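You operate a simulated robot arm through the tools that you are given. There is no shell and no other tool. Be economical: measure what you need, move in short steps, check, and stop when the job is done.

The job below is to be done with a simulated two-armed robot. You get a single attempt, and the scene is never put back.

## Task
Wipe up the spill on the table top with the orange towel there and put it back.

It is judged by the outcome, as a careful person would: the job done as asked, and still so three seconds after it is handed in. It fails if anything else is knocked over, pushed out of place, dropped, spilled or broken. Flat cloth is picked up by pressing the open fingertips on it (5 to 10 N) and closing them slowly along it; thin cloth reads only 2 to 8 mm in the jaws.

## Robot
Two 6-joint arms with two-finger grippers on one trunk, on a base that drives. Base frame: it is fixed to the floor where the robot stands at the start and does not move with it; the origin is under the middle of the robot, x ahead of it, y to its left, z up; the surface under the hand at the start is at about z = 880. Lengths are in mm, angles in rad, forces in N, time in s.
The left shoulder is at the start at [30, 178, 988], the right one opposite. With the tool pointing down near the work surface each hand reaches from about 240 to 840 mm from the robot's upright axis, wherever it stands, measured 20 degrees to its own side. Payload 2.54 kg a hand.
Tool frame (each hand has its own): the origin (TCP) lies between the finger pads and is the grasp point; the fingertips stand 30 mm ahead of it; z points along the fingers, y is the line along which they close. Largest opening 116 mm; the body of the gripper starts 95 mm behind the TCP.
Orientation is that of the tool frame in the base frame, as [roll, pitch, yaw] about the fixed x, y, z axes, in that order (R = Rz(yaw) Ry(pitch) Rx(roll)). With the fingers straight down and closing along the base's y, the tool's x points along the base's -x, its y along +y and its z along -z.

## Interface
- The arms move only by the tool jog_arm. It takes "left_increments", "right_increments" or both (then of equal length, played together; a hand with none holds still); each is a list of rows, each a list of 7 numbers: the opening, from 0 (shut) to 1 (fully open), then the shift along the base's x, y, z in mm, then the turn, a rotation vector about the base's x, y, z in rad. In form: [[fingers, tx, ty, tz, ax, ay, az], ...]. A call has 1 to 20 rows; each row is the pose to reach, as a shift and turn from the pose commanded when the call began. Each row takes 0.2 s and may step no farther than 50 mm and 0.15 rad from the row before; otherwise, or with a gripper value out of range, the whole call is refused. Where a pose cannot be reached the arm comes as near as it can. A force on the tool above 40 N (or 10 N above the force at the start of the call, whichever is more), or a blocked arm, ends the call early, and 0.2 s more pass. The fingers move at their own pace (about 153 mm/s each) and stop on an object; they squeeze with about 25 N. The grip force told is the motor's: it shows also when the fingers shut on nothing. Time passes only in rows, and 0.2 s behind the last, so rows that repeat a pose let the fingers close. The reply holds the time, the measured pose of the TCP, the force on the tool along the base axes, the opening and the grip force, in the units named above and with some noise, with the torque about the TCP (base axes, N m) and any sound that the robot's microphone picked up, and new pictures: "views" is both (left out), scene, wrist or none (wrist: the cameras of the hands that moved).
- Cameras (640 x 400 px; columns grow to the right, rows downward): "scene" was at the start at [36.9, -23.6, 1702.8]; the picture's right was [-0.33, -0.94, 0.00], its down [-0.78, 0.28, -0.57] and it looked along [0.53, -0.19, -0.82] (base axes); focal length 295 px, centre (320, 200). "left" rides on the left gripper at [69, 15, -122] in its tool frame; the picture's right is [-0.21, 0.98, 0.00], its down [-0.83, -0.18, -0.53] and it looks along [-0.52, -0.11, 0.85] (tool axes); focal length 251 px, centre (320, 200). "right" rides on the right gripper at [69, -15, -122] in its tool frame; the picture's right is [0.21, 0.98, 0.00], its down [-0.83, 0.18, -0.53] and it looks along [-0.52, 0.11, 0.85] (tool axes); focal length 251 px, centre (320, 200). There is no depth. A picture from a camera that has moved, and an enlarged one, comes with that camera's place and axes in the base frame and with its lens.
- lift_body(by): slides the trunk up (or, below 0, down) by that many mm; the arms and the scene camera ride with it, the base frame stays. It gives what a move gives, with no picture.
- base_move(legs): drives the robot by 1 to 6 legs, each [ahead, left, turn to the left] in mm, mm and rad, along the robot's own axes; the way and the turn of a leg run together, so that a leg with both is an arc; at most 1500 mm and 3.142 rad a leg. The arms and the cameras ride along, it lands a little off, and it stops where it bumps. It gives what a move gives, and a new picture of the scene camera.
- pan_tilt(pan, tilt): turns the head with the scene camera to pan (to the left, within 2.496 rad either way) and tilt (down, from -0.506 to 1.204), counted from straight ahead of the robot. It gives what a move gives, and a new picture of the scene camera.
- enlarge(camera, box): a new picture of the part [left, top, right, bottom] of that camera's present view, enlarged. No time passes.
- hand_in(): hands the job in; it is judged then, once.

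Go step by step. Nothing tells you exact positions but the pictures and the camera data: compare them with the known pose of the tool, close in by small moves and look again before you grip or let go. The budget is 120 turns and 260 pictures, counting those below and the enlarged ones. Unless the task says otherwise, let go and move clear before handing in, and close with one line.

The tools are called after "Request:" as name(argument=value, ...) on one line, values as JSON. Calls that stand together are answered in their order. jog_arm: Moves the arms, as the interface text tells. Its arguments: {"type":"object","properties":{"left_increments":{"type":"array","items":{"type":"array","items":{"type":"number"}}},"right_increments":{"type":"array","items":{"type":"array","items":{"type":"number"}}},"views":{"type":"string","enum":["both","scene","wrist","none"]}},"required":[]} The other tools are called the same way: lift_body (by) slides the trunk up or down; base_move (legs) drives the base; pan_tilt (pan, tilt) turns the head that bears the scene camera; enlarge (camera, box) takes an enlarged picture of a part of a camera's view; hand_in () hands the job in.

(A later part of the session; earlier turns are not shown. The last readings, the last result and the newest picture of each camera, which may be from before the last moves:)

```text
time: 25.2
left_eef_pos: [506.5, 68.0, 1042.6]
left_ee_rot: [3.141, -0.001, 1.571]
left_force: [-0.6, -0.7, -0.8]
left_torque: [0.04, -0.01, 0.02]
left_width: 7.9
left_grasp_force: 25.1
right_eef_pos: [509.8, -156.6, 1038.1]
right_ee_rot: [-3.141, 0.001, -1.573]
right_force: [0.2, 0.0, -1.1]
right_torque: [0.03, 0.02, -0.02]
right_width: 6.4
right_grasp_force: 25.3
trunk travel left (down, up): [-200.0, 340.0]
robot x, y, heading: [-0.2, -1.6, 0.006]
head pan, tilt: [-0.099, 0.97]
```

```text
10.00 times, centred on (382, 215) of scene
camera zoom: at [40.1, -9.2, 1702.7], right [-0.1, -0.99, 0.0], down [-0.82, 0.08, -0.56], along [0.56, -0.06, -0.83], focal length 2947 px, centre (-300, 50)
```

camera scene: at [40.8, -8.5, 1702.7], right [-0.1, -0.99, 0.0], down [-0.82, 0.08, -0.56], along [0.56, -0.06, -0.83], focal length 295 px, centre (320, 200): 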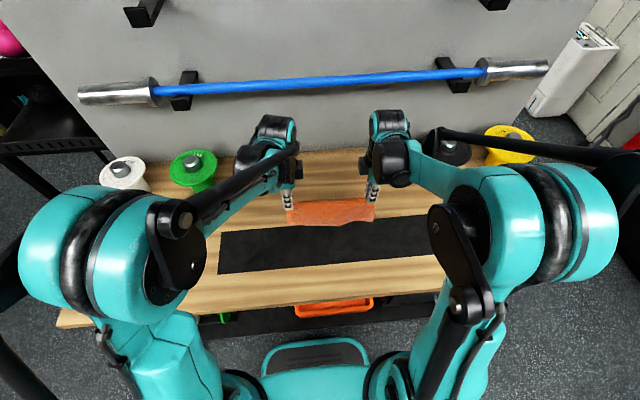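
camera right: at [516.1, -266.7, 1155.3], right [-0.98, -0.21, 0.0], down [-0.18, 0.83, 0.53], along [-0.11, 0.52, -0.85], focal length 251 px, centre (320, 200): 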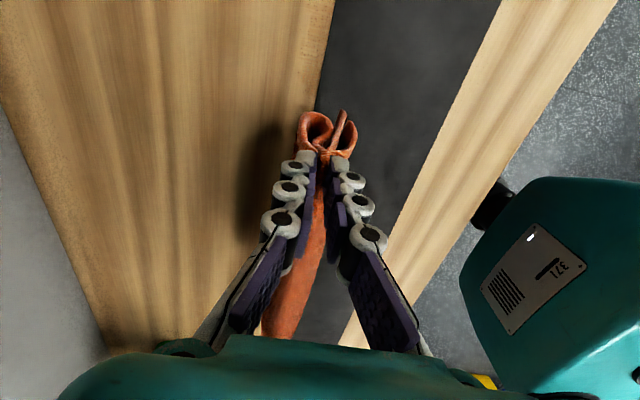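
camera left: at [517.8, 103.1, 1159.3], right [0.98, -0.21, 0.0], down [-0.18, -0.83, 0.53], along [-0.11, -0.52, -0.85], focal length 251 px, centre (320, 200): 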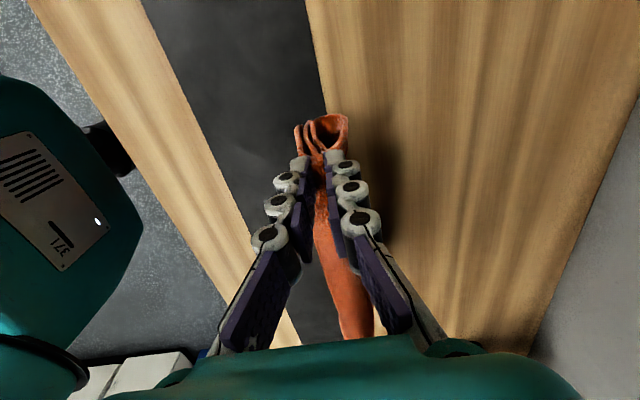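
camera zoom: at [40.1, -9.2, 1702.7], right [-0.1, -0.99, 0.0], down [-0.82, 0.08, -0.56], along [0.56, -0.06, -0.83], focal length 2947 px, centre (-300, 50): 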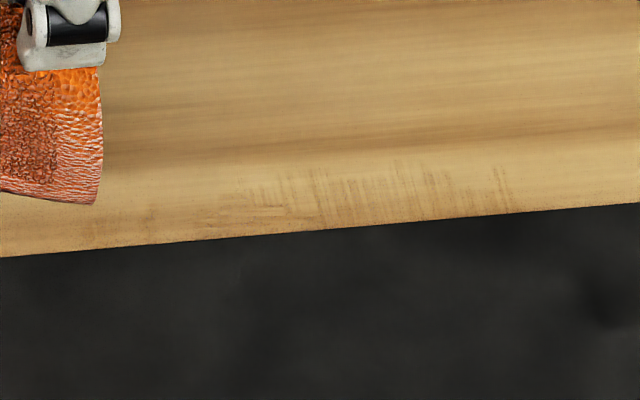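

The marks coincide with where the spill sat on the wood, so I do one more pass with strokes along x too, then compare from the same pose.

Request:
jog_arm(right_increments=[[0, 5, -40, 0, 0, 0, 0], [0, 10, -70, -30, 0, 0, 0], [0, 10, -80, -70, 0, 0, 0], [0, 10, -80, -105, 0, 0, 0], [0, 10, -80, -121, 0, 0, 0], [0, 40, -80, -121, 0, 0, 0], [0, 0, -88, -121, 0, 0, 0], [0, 35, -96, -121, 0, 0, 0], [0, -5, -104, -121, 0, 0, 0], [0, 35, -112, -121, 0, 0, 0], [0, -5, -120, -121, 0, 0, 0], [0, 35, -128, -121, 0, 0, 0], [0, -5, -136, -121, 0, 0, 0], [0, 35, -144, -121, 0, 0, 0], [0, -5, -152, -121, 0, 0, 0], [0, 35, -160, -121, 0, 0, 0], [0, -5, -168, -121, 0, 0, 0], [0, 35, -176, -121, 0, 0, 0], [0, 10, -150, -121, 0, 0, 0], [0, 10, -120, -121, 0, 0, 0]], left_increments=[[0, 5, -40, 0, 0, 0, 0], [0, 10, -70, -30, 0, 0, 0], [0, 10, -80, -70, 0, 0, 0], [0, 10, -80, -105, 0, 0, 0], [0, 10, -80, -117, 0, 0, 0], [0, 40, -80, -117, 0, 0, 0], [0, 0, -88, -117, 0, 0, 0], [0, 35, -96, -117, 0, 0, 0], [0, -5, -104, -117, 0, 0, 0], [0, 35, -112, -117, 0, 0, 0], [0, -5, -120, -117, 0, 0, 0], [0, 35, -128, -117, 0, 0, 0], [0, -5, -136, -117, 0, 0, 0], [0, 35, -144, -117, 0, 0, 0], [0, -5, -152, -117, 0, 0, 0], [0, 35, -160, -117, 0, 0, 0], [0, -5, -168, -117, 0, 0, 0], [0, 35, -176, -117, 0, 0, 0], [0, 10, -150, -117, 0, 0, 0], [0, 10, -120, -117, 0, 0, 0]], views="none")

Request:
jog_arm(right_increments=[[0, 0, -30, 0, 0, 0, 0], [0, 0, -50, 0, 0, 0, 0], [0, 0, -10, 0, 0, 0, 0], [0, 0, 30, 0, 0, 0, 0], [0, 0, 50, 0, 0, 0, 0], [0, -10, 50, 40, 0, 0, 0], [0, -10, 60, 80, 0, 0, 0], [0, -10, 80, 115, 0, 0, 0], [0, -10, 120, 121, 0, 0, 0], [0, -10, 120, 121, 0, 0, 0]], left_increments=[[0, 0, -30, 0, 0, 0, 0], [0, 0, -50, 0, 0, 0, 0], [0, 0, -10, 0, 0, 0, 0], [0, 0, 30, 0, 0, 0, 0], [0, 0, 50, 0, 0, 0, 0], [0, -10, 50, 40, 0, 0, 0], [0, -10, 60, 80, 0, 0, 0], [0, -10, 80, 113, 0, 0, 0], [0, -10, 120, 117, 0, 0, 0], [0, -10, 120, 117, 0, 0, 0]], views="none")

Request:
enlarge(camera="right", box=[290, 0, 370, 50])

Request:
enlarge(camera="scene", box=[350, 195, 414, 235])

```text
time: 26.4
left_eef_pos: [515.1, -9.5, 926.7]
left_ee_rot: [3.139, 0.003, 1.571]
left_force: [-0.2, -1.3, 2.7]
left_torque: [-0.01, 0.0, 0.03]
left_width: 7.8
left_grasp_force: 25.3
right_eef_pos: [517.4, -241.5, 920.1]
right_ee_rot: [-3.138, -0.001, -1.573]
right_force: [3.2, 0.9, 41.3]
right_torque: [0.13, 0.11, -0.01]
right_width: 6.0
right_grasp_force: 24.8
trunk travel left (down, up): [-200.0, 340.0]
robot x, y, heading: [1.3, 0.6, -0.002]
head pan, tilt: [-0.099, 0.97]
stopped in row 5 (right hand): the force on the tool passed its limit at 68 N (the readings are from after the stop); the commanded pose is now the measured one
```

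```text
time: 27.0
left_eef_pos: [513.3, -54.3, 926.7]
left_ee_rot: [3.138, 0.0, 1.571]
left_force: [0.6, 1.0, 0.6]
left_torque: [-0.01, 0.02, 0.06]
left_width: 7.7
left_grasp_force: 25.2
right_eef_pos: [513.3, -283.7, 920.2]
right_ee_rot: [-3.141, -0.008, -1.575]
right_force: [-2.9, -3.1, 42.6]
right_torque: [0.06, 0.35, 0.04]
right_width: 6.3
right_grasp_force: 24.9
trunk travel left (down, up): [-200.0, 340.0]
robot x, y, heading: [-1.6, 2.7, 0.002]
head pan, tilt: [-0.099, 0.97]
stopped in row 3 (right hand): the force on the tool passed its limit at 58 N (the readings are from after the stop); the commanded pose is now the measured one
```

```text
8.00 times, centred on (330, 25) of right
camera zoom: at [527.0, -352.3, 1041.9], right [-0.98, -0.21, 0.0], down [-0.18, 0.83, 0.53], along [-0.11, 0.52, -0.85], focal length 2012 px, centre (240, 1600)
```

zoom: 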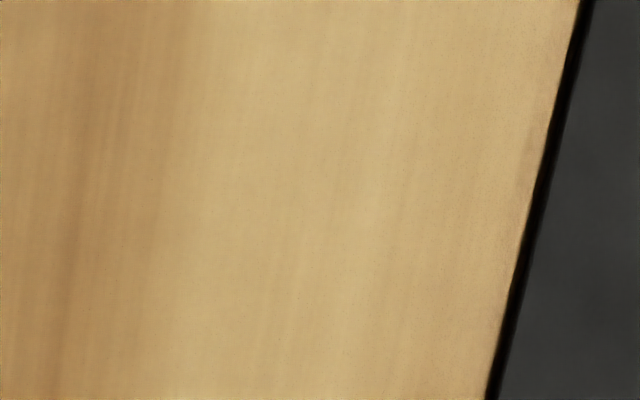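

```text
10.00 times, centred on (382, 215) of scene
camera zoom: at [37.0, -4.6, 1702.9], right [-0.1, -1.0, 0.0], down [-0.82, 0.08, -0.57], along [0.56, -0.06, -0.82], focal length 2947 px, centre (-300, 50)
```

zoom: 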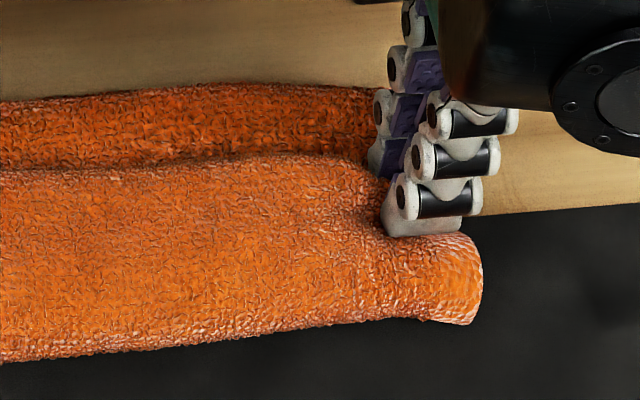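

Force tripped the limit, so I ease up 4 mm and continue the strokes along x.

Request:
jog_arm(right_increments=[[0, 0, 0, 4, 0, 0, 0], [0, 25, 0, 4, 0, 0, 0], [0, -10, -8, 4, 0, 0, 0], [0, 25, -16, 4, 0, 0, 0], [0, -10, -24, 4, 0, 0, 0], [0, 25, -32, 4, 0, 0, 0], [0, -10, -40, 4, 0, 0, 0], [0, 25, -30, 4, 0, 0, 0], [0, 25, 5, 4, 0, 0, 0], [0, -10, 10, 4, 0, 0, 0], [0, 25, 18, 4, 0, 0, 0], [0, -10, 26, 4, 0, 0, 0], [0, 25, 34, 4, 0, 0, 0], [0, -10, 42, 4, 0, 0, 0], [0, 25, 50, 4, 0, 0, 0], [0, 0, 60, 20, 0, 0, 0], [0, -5, 65, 60, 0, 0, 0], [0, -5, 90, 100, 0, 0, 0], [0, -5, 127, 118, 0, 0, 0], [0, -5, 127, 118, 0, 0, 0]], left_increments=[[0, 0, 0, 0, 0, 0, 0], [0, 25, 0, 0, 0, 0, 0], [0, -10, -8, 0, 0, 0, 0], [0, 25, -16, 0, 0, 0, 0], [0, -10, -24, 0, 0, 0, 0], [0, 25, -32, 0, 0, 0, 0], [0, -10, -40, 0, 0, 0, 0], [0, 25, -30, 0, 0, 0, 0], [0, 25, 5, 0, 0, 0, 0], [0, -10, 10, 0, 0, 0, 0], [0, 25, 18, 0, 0, 0, 0], [0, -10, 26, 0, 0, 0, 0], [0, 25, 34, 0, 0, 0, 0], [0, -10, 42, 0, 0, 0, 0], [0, 25, 50, 0, 0, 0, 0], [0, 0, 60, 20, 0, 0, 0], [0, -5, 65, 60, 0, 0, 0], [0, -5, 90, 100, 0, 0, 0], [0, -5, 127, 112, 0, 0, 0], [0, -5, 127, 112, 0, 0, 0]], views="none")

Request:
enlarge(camera="right", box=[290, 0, 370, 50])

Request:
enlarge(camera="scene", box=[350, 195, 414, 235])

```text
time: 30.0
left_eef_pos: [522.5, -17.9, 929.6]
left_ee_rot: [3.135, 0.002, 1.572]
left_force: [0.1, -0.2, 0.1]
left_torque: [-0.01, -0.11, 0.01]
left_width: 7.9
left_grasp_force: 25.1
right_eef_pos: [524.7, -250.2, 921.7]
right_ee_rot: [-3.133, -0.009, -1.576]
right_force: [1.1, 1.9, 7.2]
right_torque: [0.12, -0.12, -0.01]
right_width: 6.2
right_grasp_force: 25.0
trunk travel left (down, up): [-200.0, 340.0]
robot x, y, heading: [-2.0, -0.6, 0.006]
head pan, tilt: [-0.099, 0.97]
stopped in row 14 (right hand): the force on the tool passed its limit at 65 N (the readings are from after the stop); the commanded pose is now the measured one
```

```text
8.00 times, centred on (330, 25) of right
camera zoom: at [537.9, -318.8, 1045.0], right [-0.98, -0.21, 0.0], down [-0.18, 0.83, 0.53], along [-0.11, 0.51, -0.85], focal length 2012 px, centre (240, 1600)
```

zoom: 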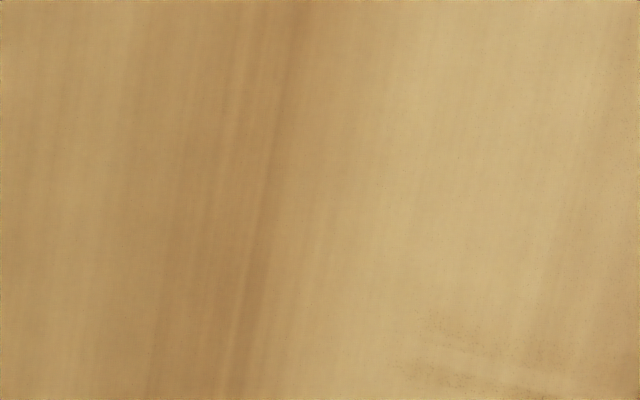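

```text
10.00 times, centred on (382, 215) of scene
camera zoom: at [35.3, -6.2, 1702.7], right [-0.1, -1.0, 0.0], down [-0.82, 0.08, -0.57], along [0.56, -0.06, -0.82], focal length 2947 px, centre (-300, 50)
```

zoom: 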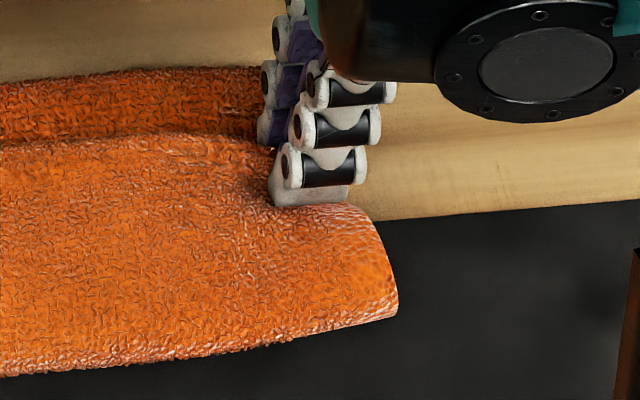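

The strip right of the fingers looks cleaner. I lift clear and look.

Request:
jog_arm(right_increments=[[0, 0, 0, 30, 0, 0, 0], [0, -5, 10, 70, 0, 0, 0], [0, -10, 30, 105, 0, 0, 0], [0, -15, 65, 116, 0, 0, 0], [0, -15, 93, 116, 0, 0, 0], [0, -15, 93, 116, 0, 0, 0]], left_increments=[[0, 0, 0, 30, 0, 0, 0], [0, -5, 10, 70, 0, 0, 0], [0, -10, 30, 105, 0, 0, 0], [0, -15, 65, 110, 0, 0, 0], [0, -15, 93, 110, 0, 0, 0], [0, -15, 93, 110, 0, 0, 0]], views="wrist")

Request:
enlarge(camera="right", box=[290, 0, 370, 50])

Request:
enlarge(camera="scene", box=[350, 195, 414, 235])

```text
time: 31.4
left_eef_pos: [508.8, 76.4, 1037.7]
left_ee_rot: [3.141, 0.002, 1.57]
left_force: [0.4, -0.2, 0.0]
left_torque: [0.04, -0.04, -0.02]
left_width: 7.9
left_grasp_force: 25.0
right_eef_pos: [513.1, -156.0, 1036.4]
right_ee_rot: [-3.137, -0.008, -1.577]
right_force: [-1.3, 0.3, -0.8]
right_torque: [0.0, 0.01, 0.05]
right_width: 6.5
right_grasp_force: 25.5
trunk travel left (down, up): [-200.0, 340.0]
robot x, y, heading: [0.3, 3.9, -0.002]
head pan, tilt: [-0.099, 0.97]
camera right: at [526.2, -225.4, 1159.0], right [-0.98, -0.21, 0.0], down [-0.18, 0.83, 0.53], along [-0.11, 0.52, -0.85], focal length 251 px, centre (320, 200)
camera left: at [524.9, 146.4, 1161.0], right [0.98, -0.21, 0.0], down [-0.18, -0.83, 0.53], along [-0.11, -0.52, -0.85], focal length 251 px, centre (320, 200)
```

right: 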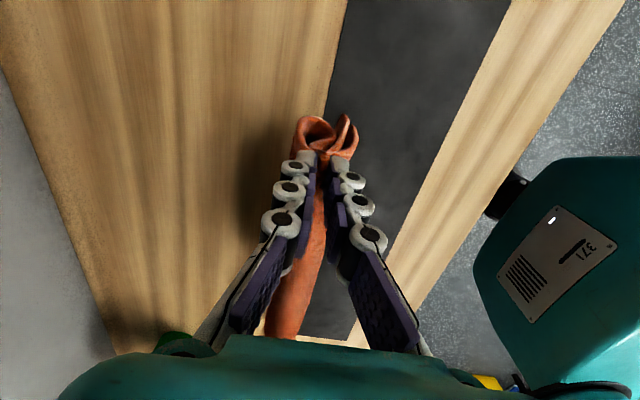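
left: 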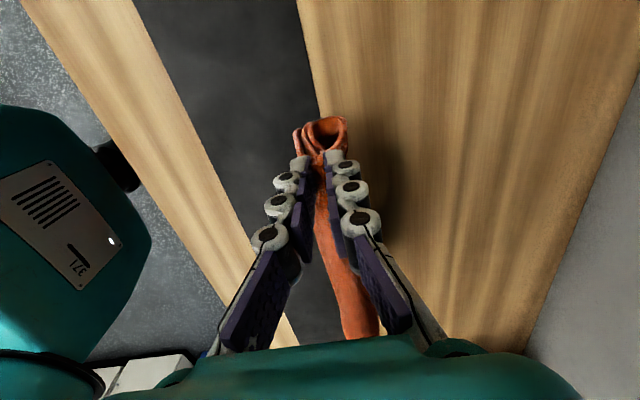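

```text
8.00 times, centred on (330, 25) of right
camera zoom: at [526.2, -225.4, 1159.0], right [-0.98, -0.21, 0.0], down [-0.18, 0.83, 0.53], along [-0.11, 0.52, -0.85], focal length 2012 px, centre (240, 1600)
```

zoom: 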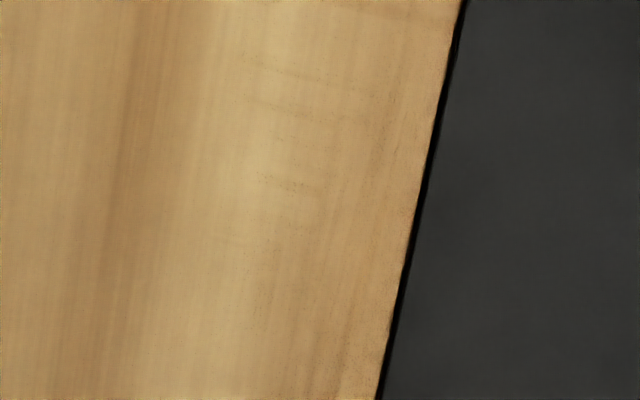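

```text
10.00 times, centred on (382, 215) of scene
camera zoom: at [40.6, -7.5, 1702.7], right [-0.1, -0.99, 0.0], down [-0.82, 0.08, -0.56], along [0.56, -0.06, -0.83], focal length 2947 px, centre (-300, 50)
```

zoom: 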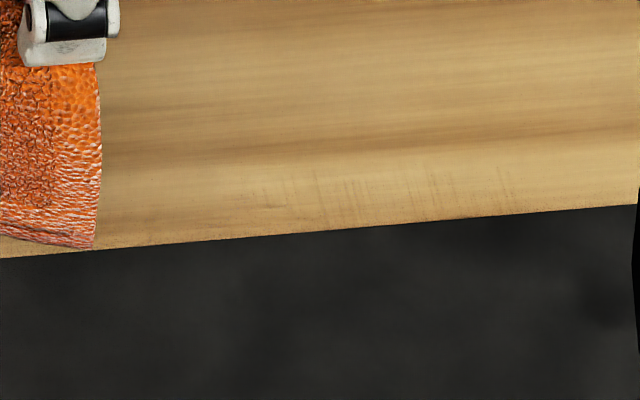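

The marks did fade, so they are residue; one more pass, at moderate pressure, should finish it.

Request:
jog_arm(right_increments=[[0, 5, -40, 0, 0, 0, 0], [0, 6, -60, -40, 0, 0, 0], [0, 6, -60, -80, 0, 0, 0], [0, 6, -60, -106, 0, 0, 0], [0, 6, -65, -113, 0, 0, 0], [0, 6, -90, -113, 0, 0, 0], [0, 6, -115, -113, 0, 0, 0], [0, 6, -140, -113, 0, 0, 0], [0, 6, -165, -113, 0, 0, 0], [0, 6, -185, -113, 0, 0, 0], [0, 18, -165, -113, 0, 0, 0], [0, 18, -140, -113, 0, 0, 0], [0, 18, -115, -113, 0, 0, 0], [0, 18, -90, -113, 0, 0, 0], [0, 18, -65, -113, 0, 0, 0], [0, 10, -90, -113, 0, 0, 0], [0, 10, -115, -113, 0, 0, 0], [0, 10, -140, -113, 0, 0, 0], [0, 10, -165, -113, 0, 0, 0], [0, 10, -185, -113, 0, 0, 0]], left_increments=[[0, 5, -40, 0, 0, 0, 0], [0, 6, -60, -40, 0, 0, 0], [0, 6, -60, -80, 0, 0, 0], [0, 6, -60, -106, 0, 0, 0], [0, 6, -65, -112, 0, 0, 0], [0, 6, -90, -112, 0, 0, 0], [0, 6, -115, -112, 0, 0, 0], [0, 6, -140, -112, 0, 0, 0], [0, 6, -165, -112, 0, 0, 0], [0, 6, -185, -112, 0, 0, 0], [0, 18, -165, -112, 0, 0, 0], [0, 18, -140, -112, 0, 0, 0], [0, 18, -115, -112, 0, 0, 0], [0, 18, -90, -112, 0, 0, 0], [0, 18, -65, -112, 0, 0, 0], [0, 10, -90, -112, 0, 0, 0], [0, 10, -115, -112, 0, 0, 0], [0, 10, -140, -112, 0, 0, 0], [0, 10, -165, -112, 0, 0, 0], [0, 10, -185, -112, 0, 0, 0]], views="none")

```text
time: 35.6
left_eef_pos: [517.4, -110.9, 925.2]
left_ee_rot: [3.14, 0.0, 1.57]
left_force: [0.9, 0.1, 1.2]
left_torque: [0.01, -0.01, 0.02]
left_width: 8.0
left_grasp_force: 24.9
right_eef_pos: [525.5, -343.1, 923.2]
right_ee_rot: [-3.138, -0.009, -1.575]
right_force: [-0.1, 1.8, 2.9]
right_torque: [0.1, 0.07, -0.01]
right_width: 6.1
right_grasp_force: 25.2
trunk travel left (down, up): [-200.0, 340.0]
robot x, y, heading: [4.2, 0.9, -0.001]
head pan, tilt: [-0.099, 0.97]
```

Request:
jog_arm(right_increments=[[0, -10, 0, -2, 0, 0, 0], [0, -10, 35, -2, 0, 0, 0], [0, -10, 70, -2, 0, 0, 0], [0, -10, 105, -2, 0, 0, 0], [0, -10, 125, -2, 0, 0, 0], [0, 5, 125, -2, 0, 0, 0], [0, 5, 90, -2, 0, 0, 0], [0, 5, 55, -2, 0, 0, 0], [0, 0, 20, -2, 0, 0, 0], [0, -5, 60, -2, 0, 0, 0], [0, -5, 100, -2, 0, 0, 0], [0, -5, 120, 20, 0, 0, 0], [0, -10, 125, 60, 0, 0, 0], [0, -10, 140, 100, 0, 0, 0], [0, -10, 175, 113, 0, 0, 0], [0, -10, 187, 113, 0, 0, 0], [0, -10, 187, 113, 0, 0, 0]], left_increments=[[0, -10, 0, 0, 0, 0, 0], [0, -10, 35, 0, 0, 0, 0], [0, -10, 70, 0, 0, 0, 0], [0, -10, 105, 0, 0, 0, 0], [0, -10, 125, 0, 0, 0, 0], [0, 5, 125, 0, 0, 0, 0], [0, 5, 90, 0, 0, 0, 0], [0, 5, 55, 0, 0, 0, 0], [0, 0, 20, 0, 0, 0, 0], [0, -5, 60, 0, 0, 0, 0], [0, -5, 100, 0, 0, 0, 0], [0, -5, 120, 20, 0, 0, 0], [0, -10, 125, 60, 0, 0, 0], [0, -10, 140, 100, 0, 0, 0], [0, -10, 175, 113, 0, 0, 0], [0, -10, 187, 113, 0, 0, 0], [0, -10, 187, 113, 0, 0, 0]], views="none")

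Request:
enlarge(camera="right", box=[290, 0, 370, 50])

Request:
enlarge(camera="scene", box=[350, 195, 414, 235])

```text
time: 39.2
left_eef_pos: [507.8, 78.9, 1039.6]
left_ee_rot: [3.14, 0.004, 1.57]
left_force: [-0.5, 0.1, -0.1]
left_torque: [-0.02, -0.02, 0.03]
left_width: 7.5
left_grasp_force: 24.9
right_eef_pos: [512.4, -153.8, 1035.5]
right_ee_rot: [-3.138, -0.007, -1.577]
right_force: [0.6, 1.3, -0.6]
right_torque: [-0.03, 0.05, -0.03]
right_width: 6.0
right_grasp_force: 25.4
trunk travel left (down, up): [-200.0, 340.0]
robot x, y, heading: [1.1, -3.4, -0.0]
head pan, tilt: [-0.099, 0.97]
```

```text
8.00 times, centred on (330, 25) of right
camera zoom: at [526.5, -223.5, 1158.2], right [-0.98, -0.21, 0.0], down [-0.18, 0.83, 0.53], along [-0.11, 0.51, -0.85], focal length 2012 px, centre (240, 1600)
```

zoom: 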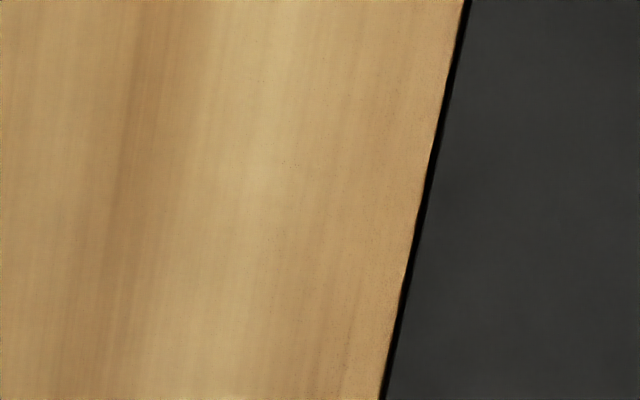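

```text
10.00 times, centred on (382, 215) of scene
camera zoom: at [40.5, -6.3, 1702.7], right [-0.1, -1.0, 0.0], down [-0.82, 0.08, -0.56], along [0.56, -0.06, -0.83], focal length 2947 px, centre (-300, 50)
```

zoom: 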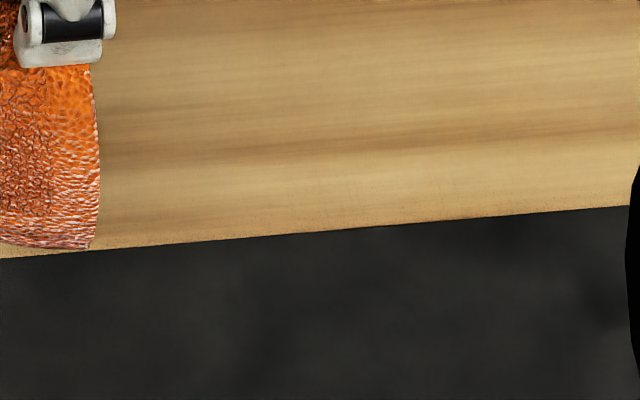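

The table is clean. I carry the towel back over its first place and lower it straight down.

Request:
jog_arm(right_increments=[[0, -6, 24, 0, 0, 0, 0], [0, -12, 48, 0, 0, 0, 0], [0, -18, 72, 0, 0, 0, 0], [0, -24, 96, 0, 0, 0, 0], [0, -31, 120, 0, 0, 0, 0], [0, -31, 120, -25, 0, 0, 0], [0, -31, 120, -50, 0, 0, 0], [0, -31, 120, -75, 0, 0, 0], [0, -31, 120, -95, 0, 0, 0], [0, -31, 120, -105, 0, 0, 0], [0, -31, 120, -105, 0, 0, 0]], left_increments=[[0, -6, 24, 0, 0, 0, 0], [0, -12, 48, 0, 0, 0, 0], [0, -18, 72, 0, 0, 0, 0], [0, -24, 96, 0, 0, 0, 0], [0, -28, 118, 0, 0, 0, 0], [0, -28, 118, -25, 0, 0, 0], [0, -28, 118, -50, 0, 0, 0], [0, -28, 118, -75, 0, 0, 0], [0, -28, 118, -95, 0, 0, 0], [0, -28, 118, -108, 0, 0, 0], [0, -28, 118, -108, 0, 0, 0]])

Request:
enlarge(camera="scene", box=[210, 160, 370, 260])

```text
time: 41.6
left_eef_pos: [480.7, 197.4, 931.0]
left_ee_rot: [3.14, 0.003, 1.571]
left_force: [0.6, -1.5, 1.2]
left_torque: [-0.04, -0.03, 0.03]
left_width: 7.8
left_grasp_force: 25.2
right_eef_pos: [479.2, -35.3, 931.1]
right_ee_rot: [-3.139, -0.011, -1.576]
right_force: [0.0, 0.3, 0.7]
right_torque: [0.01, 0.03, 0.02]
right_width: 6.2
right_grasp_force: 25.0
trunk travel left (down, up): [-200.0, 340.0]
robot x, y, heading: [0.9, -3.6, -0.001]
head pan, tilt: [-0.099, 0.97]
camera scene: at [40.3, -6.6, 1702.8], right [-0.1, -1.0, 0.0], down [-0.82, 0.08, -0.56], along [0.56, -0.06, -0.83], focal length 295 px, centre (320, 200)
camera right: at [494.8, -103.5, 1054.0], right [-0.98, -0.21, 0.0], down [-0.18, 0.83, 0.53], along [-0.11, 0.51, -0.85], focal length 251 px, centre (320, 200)
camera left: at [496.0, 267.2, 1053.6], right [0.98, -0.21, 0.0], down [-0.18, -0.83, 0.53], along [-0.11, -0.52, -0.84], focal length 251 px, centre (320, 200)
```

scene: 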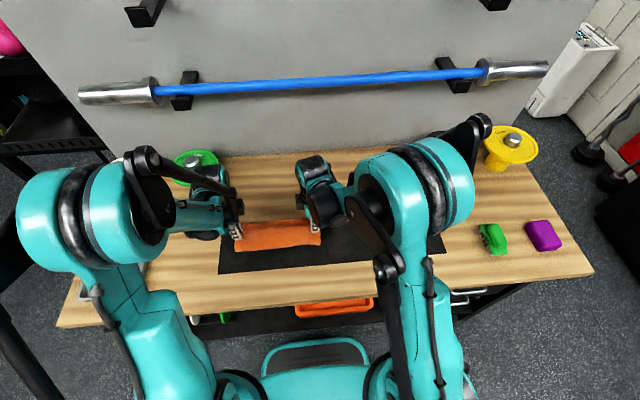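
right: 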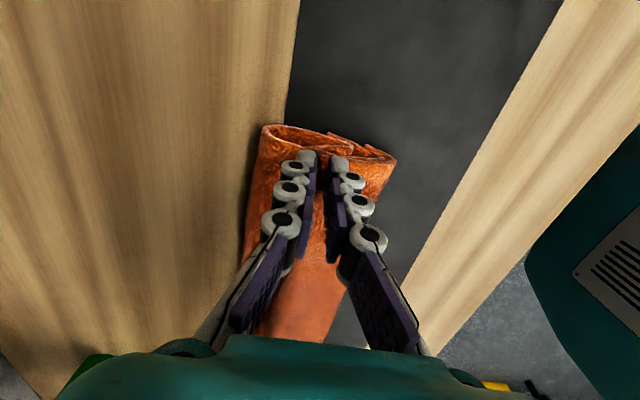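
left: 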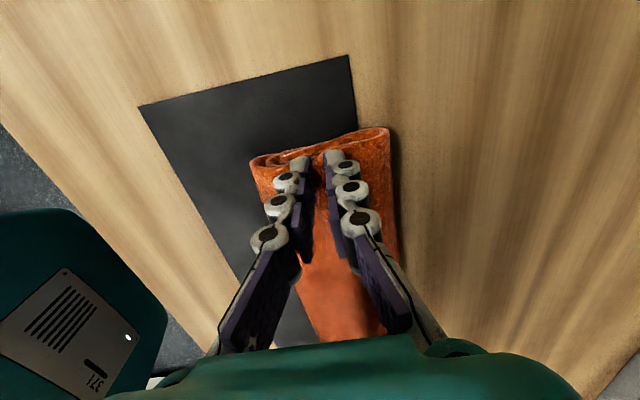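

```text
4.00 times, centred on (290, 210) of scene
camera zoom: at [40.3, -6.6, 1702.8], right [-0.1, -1.0, 0.0], down [-0.82, 0.08, -0.56], along [0.56, -0.06, -0.83], focal length 1179 px, centre (440, 160)
```

zoom: 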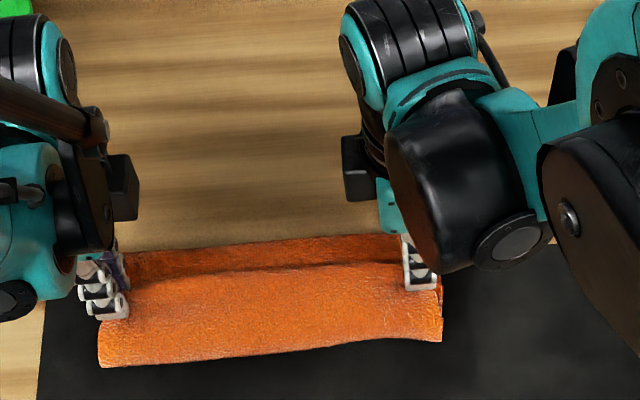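

The tails curled under, so laying straight down won't be flat. I'll lift, then sweep it toward +x while lowering so both flaps trail toward me, folded in half with the near flap on top.

Request:
jog_arm(right_increments=[[0, 0, 0, 40, 0, 0, 0], [0, -10, 0, 80, 0, 0, 0], [0, -30, 0, 95, 0, 0, 0], [0, -50, 0, 95, 0, 0, 0], [0, -50, 0, 95, 0, 0, 0], [0, -50, 0, 85, 0, 0, 0], [0, -45, 0, 76, 0, 0, 0], [0, -35, 0, 68, 0, 0, 0], [0, -20, 0, 58, 0, 0, 0], [0, -5, 0, 48, 0, 0, 0], [0, 10, 0, 37, 0, 0, 0], [0, 25, 0, 25, 0, 0, 0], [0, 40, 0, 12, 0, 0, 0], [0, 55, 0, 0, 0, 0, 0], [0, 70, 0, -6, 0, 0, 0], [0, 85, 0, -8, 0, 0, 0], [0, 85, 0, -8, 0, 0, 0]], left_increments=[[0, 0, 0, 40, 0, 0, 0], [0, -10, 0, 80, 0, 0, 0], [0, -30, 0, 95, 0, 0, 0], [0, -50, 0, 95, 0, 0, 0], [0, -50, 0, 95, 0, 0, 0], [0, -50, 0, 85, 0, 0, 0], [0, -45, 0, 76, 0, 0, 0], [0, -35, 0, 68, 0, 0, 0], [0, -20, 0, 58, 0, 0, 0], [0, -5, 0, 48, 0, 0, 0], [0, 10, 0, 37, 0, 0, 0], [0, 25, 0, 25, 0, 0, 0], [0, 40, 0, 12, 0, 0, 0], [0, 55, 0, 0, 0, 0, 0], [0, 70, 0, -6, 0, 0, 0], [0, 85, 0, -8, 0, 0, 0], [0, 85, 0, -8, 0, 0, 0]])

Request:
enlarge(camera="scene", box=[210, 160, 370, 260])

```text
time: 45.2
left_eef_pos: [566.6, 196.4, 920.8]
left_ee_rot: [3.139, 0.002, 1.571]
left_force: [0.1, -0.1, 2.7]
left_torque: [-0.01, -0.01, 0.02]
left_width: 7.8
left_grasp_force: 25.1
right_eef_pos: [566.2, -35.3, 924.1]
right_ee_rot: [-3.137, -0.011, -1.577]
right_force: [-0.9, -0.2, 1.7]
right_torque: [0.04, 0.05, -0.01]
right_width: 6.1
right_grasp_force: 24.1
trunk travel left (down, up): [-200.0, 340.0]
robot x, y, heading: [0.2, 1.4, -0.004]
head pan, tilt: [-0.099, 0.97]
camera scene: at [39.6, -6.7, 1702.8], right [-0.1, -1.0, 0.0], down [-0.82, 0.08, -0.57], along [0.56, -0.06, -0.82], focal length 295 px, centre (320, 200)
camera right: at [579.0, -103.7, 1046.4], right [-0.98, -0.21, 0.0], down [-0.18, 0.83, 0.53], along [-0.11, 0.51, -0.85], focal length 251 px, centre (320, 200)
camera left: at [582.3, 264.8, 1043.5], right [0.98, -0.21, 0.0], down [-0.18, -0.83, 0.53], along [-0.11, -0.52, -0.84], focal length 251 px, centre (320, 200)
```

scene: 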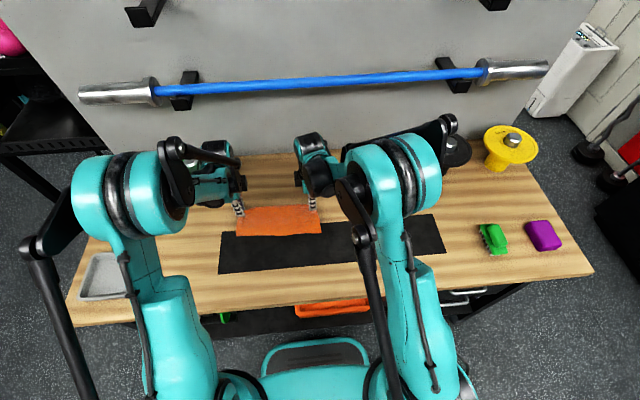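
right: 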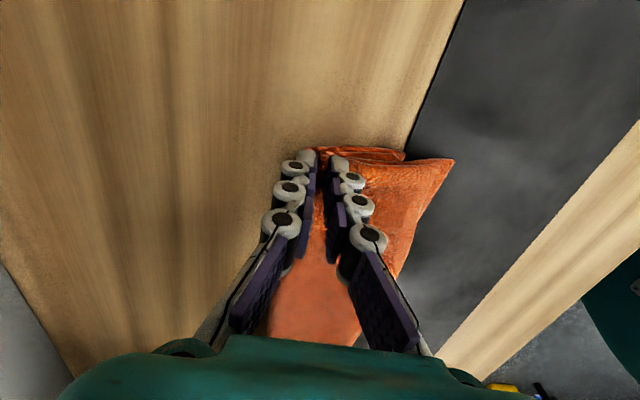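
left: 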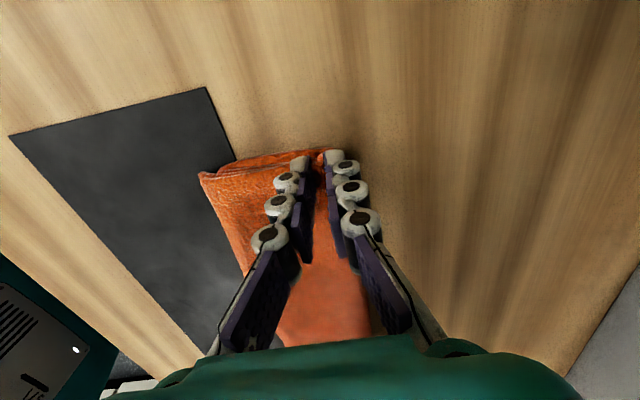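

```text
4.00 times, centred on (290, 210) of scene
camera zoom: at [39.6, -6.7, 1702.8], right [-0.1, -1.0, 0.0], down [-0.82, 0.08, -0.57], along [0.56, -0.06, -0.82], focal length 1179 px, centre (440, 160)
```

zoom: 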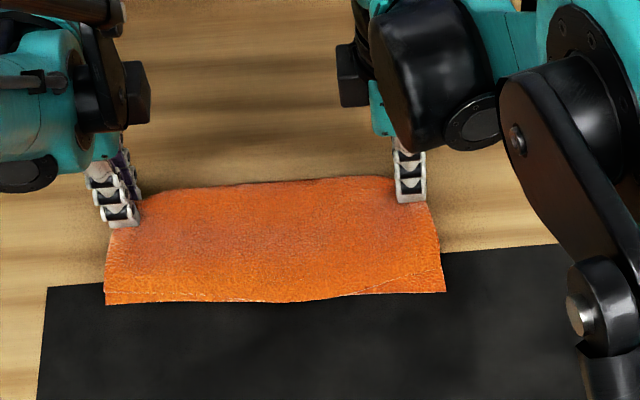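

The towel now lies neatly folded in half, ridge at x≈575 and the near flap's open edge at x≈475–490 on top. I release, rise and turn the hands back to close along y, to take the near edge.

Request:
jog_arm(right_increments=[[0.15, 0, 0, 0, 0, 0, 0], [0.2, 0, 0, 1, 0, 0, 0], [0.2, 0, 0, 10, 0, 0, 0], [0.2, 0, 0, 40, 0, 0, 0], [0.2, 0, 0, 80, 0, 0, -0.14], [0.2, -10, 0, 80, 0, 0, -0.28], [0.2, -20, 0, 80, 0, 0, -0.42], [0.2, -30, 0, 80, 0, 0, -0.56], [0.2, -40, 0, 80, 0, 0, -0.7], [0.2, -50, 0, 80, 0, 0, -0.84], [0.2, -60, 0, 80, 0, 0, -0.98], [0.2, -70, 0, 80, 0, 0, -1.12], [0.3, -80, 0, 80, 0, 0, -1.26], [0.3, -80, 0, 80, 0, 0, -1.4], [0.3, -80, 0, 80, 0, 0, -1.53]], left_increments=[[0.15, 0, 0, 0, 0, 0, 0], [0.2, 0, 0, 1, 0, 0, 0], [0.2, 0, 0, 10, 0, 0, 0], [0.2, 0, 0, 40, 0, 0, 0], [0.2, 0, 0, 80, 0, 0, 0.14], [0.2, -10, 0, 80, 0, 0, 0.28], [0.2, -20, 0, 80, 0, 0, 0.42], [0.2, -30, 0, 80, 0, 0, 0.56], [0.2, -40, 0, 80, 0, 0, 0.7], [0.2, -50, 0, 80, 0, 0, 0.84], [0.2, -60, 0, 80, 0, 0, 0.98], [0.2, -70, 0, 80, 0, 0, 1.12], [0.3, -73, 0, 80, 0, 0, 1.26], [0.3, -73, 0, 80, 0, 0, 1.4], [0.3, -73, 0, 80, 0, 0, 1.57]], views="none")

```text
refused: row 15 steps farther than a row can; nothing moved
```

Request:
jog_arm(right_increments=[[0.15, 0, 0, 0, 0, 0, 0], [0.2, 0, 0, 1, 0, 0, 0], [0.2, 0, 0, 10, 0, 0, 0], [0.2, 0, 0, 40, 0, 0, 0], [0.2, 0, 0, 80, 0, 0, -0.14], [0.2, -10, 0, 80, 0, 0, -0.28], [0.2, -20, 0, 80, 0, 0, -0.42], [0.2, -30, 0, 80, 0, 0, -0.56], [0.2, -40, 0, 80, 0, 0, -0.7], [0.2, -50, 0, 80, 0, 0, -0.84], [0.2, -60, 0, 80, 0, 0, -0.98], [0.2, -70, 0, 80, 0, 0, -1.12], [0.3, -80, 0, 80, 0, 0, -1.26], [0.3, -80, 0, 80, 0, 0, -1.4], [0.3, -80, 0, 80, 0, 0, -1.53]], left_increments=[[0.15, 0, 0, 0, 0, 0, 0], [0.2, 0, 0, 1, 0, 0, 0], [0.2, 0, 0, 10, 0, 0, 0], [0.2, 0, 0, 40, 0, 0, 0], [0.2, 0, 0, 80, 0, 0, 0.14], [0.2, -10, 0, 80, 0, 0, 0.28], [0.2, -20, 0, 80, 0, 0, 0.42], [0.2, -30, 0, 80, 0, 0, 0.56], [0.2, -40, 0, 80, 0, 0, 0.7], [0.2, -50, 0, 80, 0, 0, 0.85], [0.2, -60, 0, 80, 0, 0, 0.99], [0.2, -70, 0, 80, 0, 0, 1.13], [0.3, -73, 0, 80, 0, 0, 1.28], [0.3, -73, 0, 80, 0, 0, 1.42], [0.3, -73, 0, 80, 0, 0, 1.56]])

Request:
enlarge(camera="scene", box=[210, 160, 370, 260])

```text
time: 48.4
left_eef_pos: [493.5, 196.1, 1003.4]
left_ee_rot: [3.14, 0.002, 3.133]
left_force: [-0.1, -0.7, -0.1]
left_torque: [0.03, -0.01, -0.02]
left_width: 34.8
left_grasp_force: 0.1
right_eef_pos: [484.7, -36.0, 1004.5]
right_ee_rot: [-3.138, -0.009, -3.109]
right_force: [-0.2, -0.5, 0.1]
right_torque: [-0.02, 0.03, -0.02]
right_width: 34.9
right_grasp_force: 0.1
trunk travel left (down, up): [-200.0, 340.0]
robot x, y, heading: [0.4, 0.3, -0.002]
head pan, tilt: [-0.099, 0.97]
camera scene: at [40.5, -6.6, 1702.7], right [-0.1, -1.0, 0.0], down [-0.82, 0.08, -0.56], along [0.56, -0.06, -0.83], focal length 295 px, centre (320, 200)
camera right: at [417.7, -54.2, 1127.4], right [-0.25, 0.97, 0.0], down [0.82, 0.21, 0.53], along [0.51, 0.13, -0.85], focal length 251 px, centre (320, 200)
camera left: at [424.6, 212.0, 1125.3], right [0.22, 0.97, 0.0], down [0.82, -0.19, 0.53], along [0.52, -0.12, -0.84], focal length 251 px, centre (320, 200)
```

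scene: 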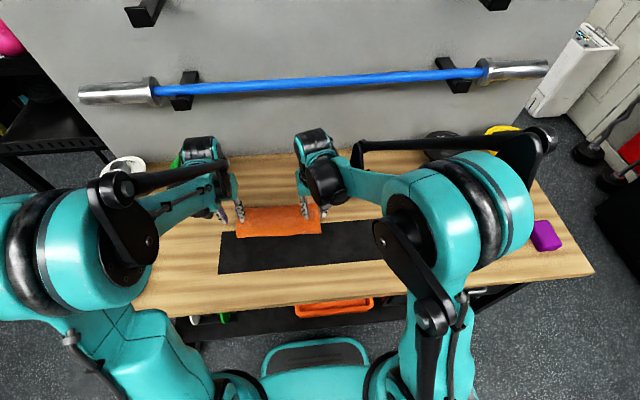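
right: 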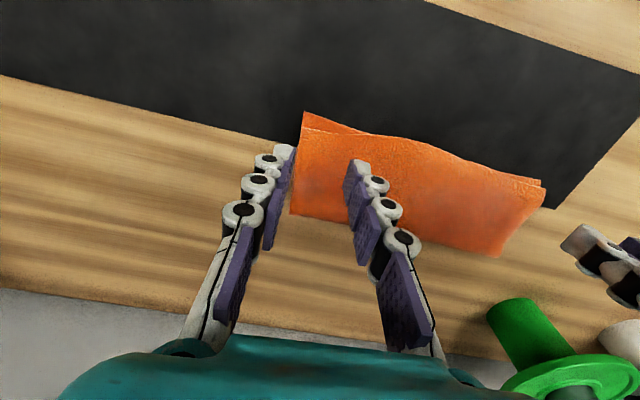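
left: 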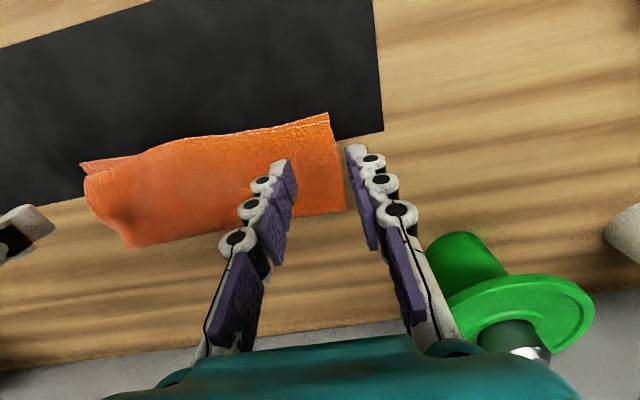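

```text
4.00 times, centred on (290, 210) of scene
camera zoom: at [40.5, -6.6, 1702.7], right [-0.1, -1.0, 0.0], down [-0.82, 0.08, -0.56], along [0.56, -0.06, -0.83], focal length 1179 px, centre (440, 160)
```

zoom: 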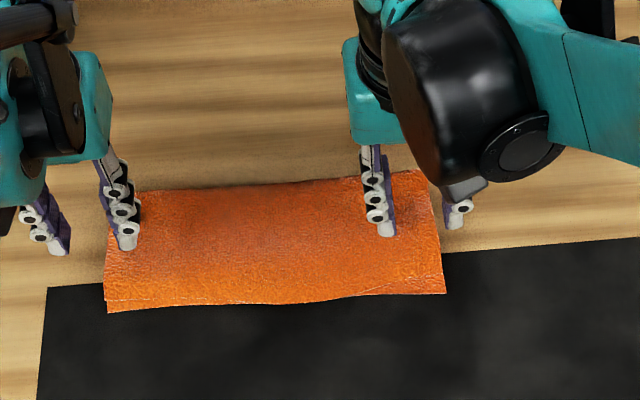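

Good, a tidy fold with the top flap's edge at x≈483. I position the fingers just inside that edge near both corners and lower to near contact.

Request:
jog_arm(right_increments=[[0.3, 5, 9, -30, 0, 0, -0.03], [0.3, 10, 18, -60, 0, 0, -0.03], [0.3, 10, 18, -74, 0, 0, -0.03], [0.3, 10, 18, -77, 0, 0, -0.03]], left_increments=[[0.3, 0, -8, -30, 0, 0, 0], [0.3, 1, -16, -60, 0, 0, 0], [0.3, 1, -16, -73, 0, 0, 0], [0.3, 1, -16, -76, 0, 0, 0]], views="wrist")

```text
time: 49.4
left_eef_pos: [495.2, 178.3, 926.5]
left_ee_rot: [3.139, -0.001, 3.131]
left_force: [1.1, -0.3, 0.3]
left_torque: [0.01, -0.01, -0.04]
left_width: 34.9
left_grasp_force: 0.0
right_eef_pos: [497.3, -16.1, 926.6]
right_ee_rot: [-3.138, -0.008, -3.135]
right_force: [-0.1, -0.4, 1.0]
right_torque: [0.03, 0.0, 0.01]
right_width: 34.7
right_grasp_force: 0.1
trunk travel left (down, up): [-200.0, 340.0]
robot x, y, heading: [1.9, 2.1, -0.001]
head pan, tilt: [-0.099, 0.97]
camera right: at [429.1, -33.0, 1049.3], right [-0.22, 0.98, 0.0], down [0.83, 0.19, 0.53], along [0.51, 0.11, -0.85], focal length 251 px, centre (320, 200)
camera left: at [425.6, 194.9, 1048.6], right [0.23, 0.97, 0.0], down [0.82, -0.19, 0.53], along [0.52, -0.12, -0.84], focal length 251 px, centre (320, 200)
```

right: 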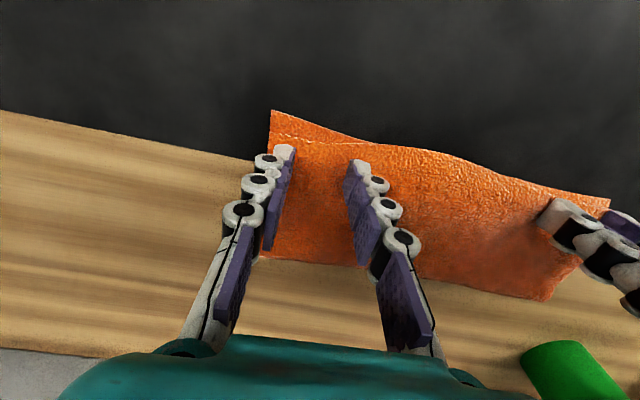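
left: 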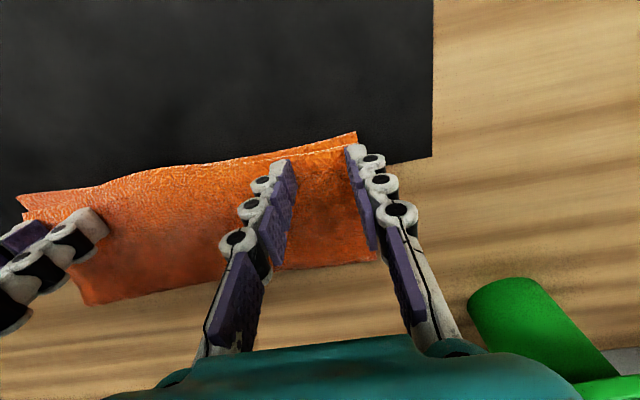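

Nearly touching; press down gently.

Request:
jog_arm(right_increments=[[0.3, 0, 0, -3, 0, 0, 0], [0.3, 0, 0, -5, 0, 0, 0]], left_increments=[[0.3, 0, 0, -3, 0, 0, 0], [0.3, 0, 0, -5, 0, 0, 0]], views="none")

```text
time: 50.0
left_eef_pos: [494.7, 179.0, 922.2]
left_ee_rot: [3.14, 0.002, 3.132]
left_force: [-0.3, -0.8, 3.8]
left_torque: [-0.03, -0.02, -0.01]
left_width: 35.2
left_grasp_force: 0.1
right_eef_pos: [496.7, -16.9, 922.4]
right_ee_rot: [-3.138, -0.009, -3.135]
right_force: [0.6, 0.8, 1.6]
right_torque: [0.02, -0.04, -0.03]
right_width: 34.9
right_grasp_force: 0.0
trunk travel left (down, up): [-200.0, 340.0]
robot x, y, heading: [2.1, 0.8, -0.001]
head pan, tilt: [-0.099, 0.97]
```

I press about 2–4 mm more (≈5 N) and close slowly, hoping to take just the top flap.

Request:
jog_arm(right_increments=[[0.3, 0, 0, -3, 0, 0, 0], [0.27, 0, 0, -3, 0, 0, 0], [0.24, 0, 0, -3, 0, 0, 0], [0.21, 0, 0, -3, 0, 0, 0], [0.18, 0, 0, -3, 0, 0, 0], [0.15, 0, 0, -3, 0, 0, 0], [0.12, 0, 0, -3, 0, 0, 0], [0.09, 0, 0, -3, 0, 0, 0], [0.06, 0, 0, -3, 0, 0, 0], [0.03, 0, 0, -3, 0, 0, 0], [0, 0, 0, -3, 0, 0, 0], [0, 0, 0, -3, 0, 0, 0]], left_increments=[[0.3, 0, 0, -2, 0, 0, 0], [0.27, 0, 0, -2, 0, 0, 0], [0.24, 0, 0, -2, 0, 0, 0], [0.21, 0, 0, -2, 0, 0, 0], [0.18, 0, 0, -2, 0, 0, 0], [0.15, 0, 0, -2, 0, 0, 0], [0.12, 0, 0, -2, 0, 0, 0], [0.09, 0, 0, -2, 0, 0, 0], [0.06, 0, 0, -2, 0, 0, 0], [0.03, 0, 0, -2, 0, 0, 0], [0, 0, 0, -2, 0, 0, 0], [0, 0, 0, -2, 0, 0, 0]], views="wrist")

```text
time: 52.6
left_eef_pos: [495.0, 179.0, 919.3]
left_ee_rot: [-3.141, 0.001, 3.132]
left_force: [-2.2, -6.8, 5.7]
left_torque: [-0.14, -0.03, -0.1]
left_width: 7.0
left_grasp_force: 24.9
right_eef_pos: [496.3, -16.2, 918.9]
right_ee_rot: [-3.138, -0.01, -3.138]
right_force: [-0.4, 7.7, 1.0]
right_torque: [0.23, 0.0, 0.06]
right_width: 2.9
right_grasp_force: 24.7
trunk travel left (down, up): [-200.0, 340.0]
robot x, y, heading: [1.5, -1.1, 0.001]
head pan, tilt: [-0.099, 0.97]
camera right: at [427.9, -33.1, 1042.4], right [-0.22, 0.98, 0.0], down [0.83, 0.19, 0.53], along [0.51, 0.12, -0.85], focal length 251 px, centre (320, 200)
camera left: at [425.9, 195.8, 1041.9], right [0.23, 0.97, 0.0], down [0.82, -0.19, 0.54], along [0.52, -0.12, -0.84], focal length 251 px, centre (320, 200)
```

right: 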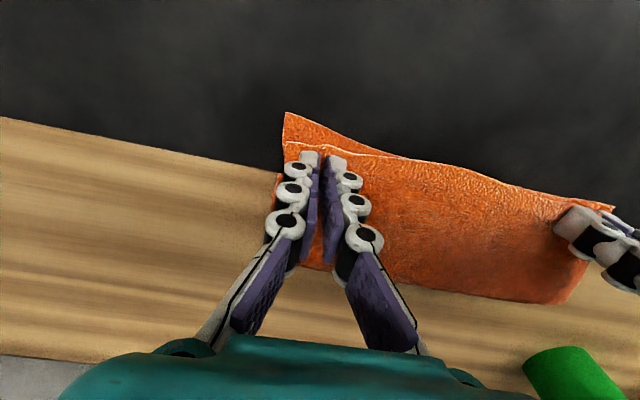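
left: 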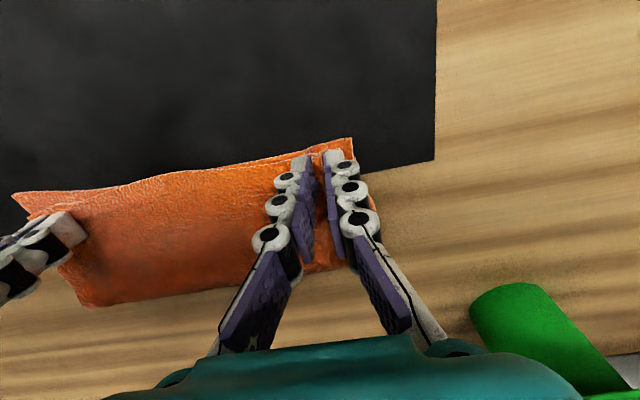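

Left has both layers (7 mm), but the right has only one (2.9 mm). I reopen the right, press harder and retry.

Request:
jog_arm(right_increments=[[0.1, 0, 0, 0, 0, 0, 0], [0.3, 0, 0, 0, 0, 0, 0], [0.3, 0, 0, 0, 0, 0, 0], [0.3, 0, 0, -3, 0, 0, 0], [0.3, 0, 0, -5, 0, 0, 0]], views="wrist")

```text
time: 53.8
left_eef_pos: [494.0, 179.2, 919.6]
left_ee_rot: [3.139, 0.001, 3.13]
left_force: [-0.9, -0.2, 5.1]
left_torque: [0.0, -0.04, -0.06]
left_width: 6.6
left_grasp_force: 24.9
right_eef_pos: [494.9, -16.0, 914.2]
right_ee_rot: [-3.137, -0.007, -3.136]
right_force: [3.6, 0.8, 12.6]
right_torque: [0.16, -0.17, 0.0]
right_width: 36.2
right_grasp_force: 0.7
trunk travel left (down, up): [-200.0, 340.0]
robot x, y, heading: [1.1, -1.6, 0.001]
head pan, tilt: [-0.099, 0.97]
camera right: at [426.7, -33.4, 1037.3], right [-0.22, 0.98, 0.0], down [0.83, 0.19, 0.53], along [0.51, 0.12, -0.85], focal length 251 px, centre (320, 200)
```

right: 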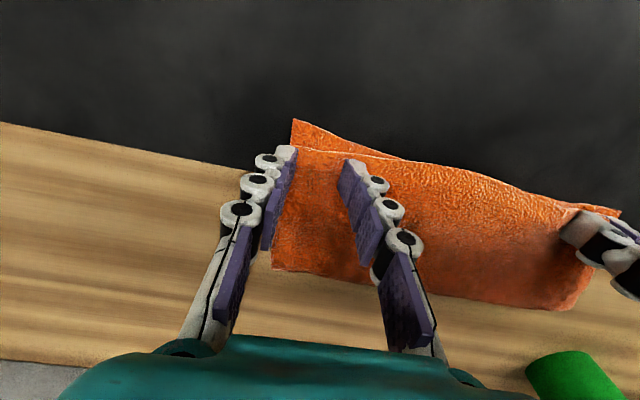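

The cloth shifted a bit, and the outer finger is now off its edge. I raise, move 16 mm inward and press again.

Request:
jog_arm(right_increments=[[0.3, 0, 0, 15, 0, 0, 0], [0.3, 0, 16, 15, 0, 0, 0], [0.3, 0, 16, 6, 0, 0, 0], [0.3, 0, 16, 1, 0, 0, 0], [0.3, 0, 16, -1, 0, 0, 0]], views="wrist")

```text
time: 55.0
left_eef_pos: [493.5, 180.2, 920.2]
left_ee_rot: [3.141, 0.004, 3.133]
left_force: [1.0, -1.3, 3.1]
left_torque: [0.01, -0.07, -0.04]
left_width: 6.2
left_grasp_force: 25.5
right_eef_pos: [495.5, -1.6, 914.7]
right_ee_rot: [-3.139, -0.008, -3.135]
right_force: [1.5, 6.0, 36.8]
right_torque: [0.48, -0.3, 0.04]
right_width: 36.8
right_grasp_force: 9.8
trunk travel left (down, up): [-200.0, 340.0]
robot x, y, heading: [3.6, -2.3, 0.003]
head pan, tilt: [-0.099, 0.97]
camera right: at [426.8, -18.2, 1036.8], right [-0.22, 0.98, 0.0], down [0.83, 0.19, 0.53], along [0.52, 0.12, -0.85], focal length 251 px, centre (320, 200)
```

right: 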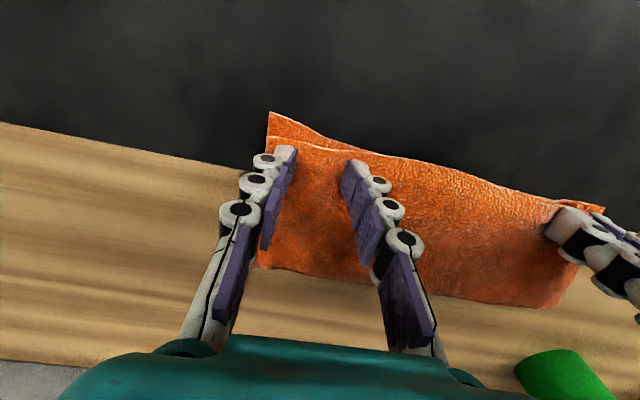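

Now both fingers are on cloth but the press is 37 N; I ease off before closing.

Request:
jog_arm(right_increments=[[0.3, 0, 0, 3, 0, 0, 0], [0.3, 0, 0, 3, 0, 0, 0]], views="none")

```text
time: 55.6
left_eef_pos: [494.4, 179.0, 919.3]
left_ee_rot: [-3.142, -0.001, 3.13]
left_force: [-0.1, -0.5, 5.4]
left_torque: [-0.03, -0.03, -0.01]
left_width: 6.3
left_grasp_force: 25.0
right_eef_pos: [494.8, -2.3, 915.9]
right_ee_rot: [-3.139, -0.009, -3.138]
right_force: [-2.7, 1.5, 8.5]
right_torque: [0.12, 0.02, 0.05]
right_width: 36.1
right_grasp_force: 0.1
trunk travel left (down, up): [-200.0, 340.0]
robot x, y, heading: [4.5, 1.3, -0.001]
head pan, tilt: [-0.099, 0.97]
```

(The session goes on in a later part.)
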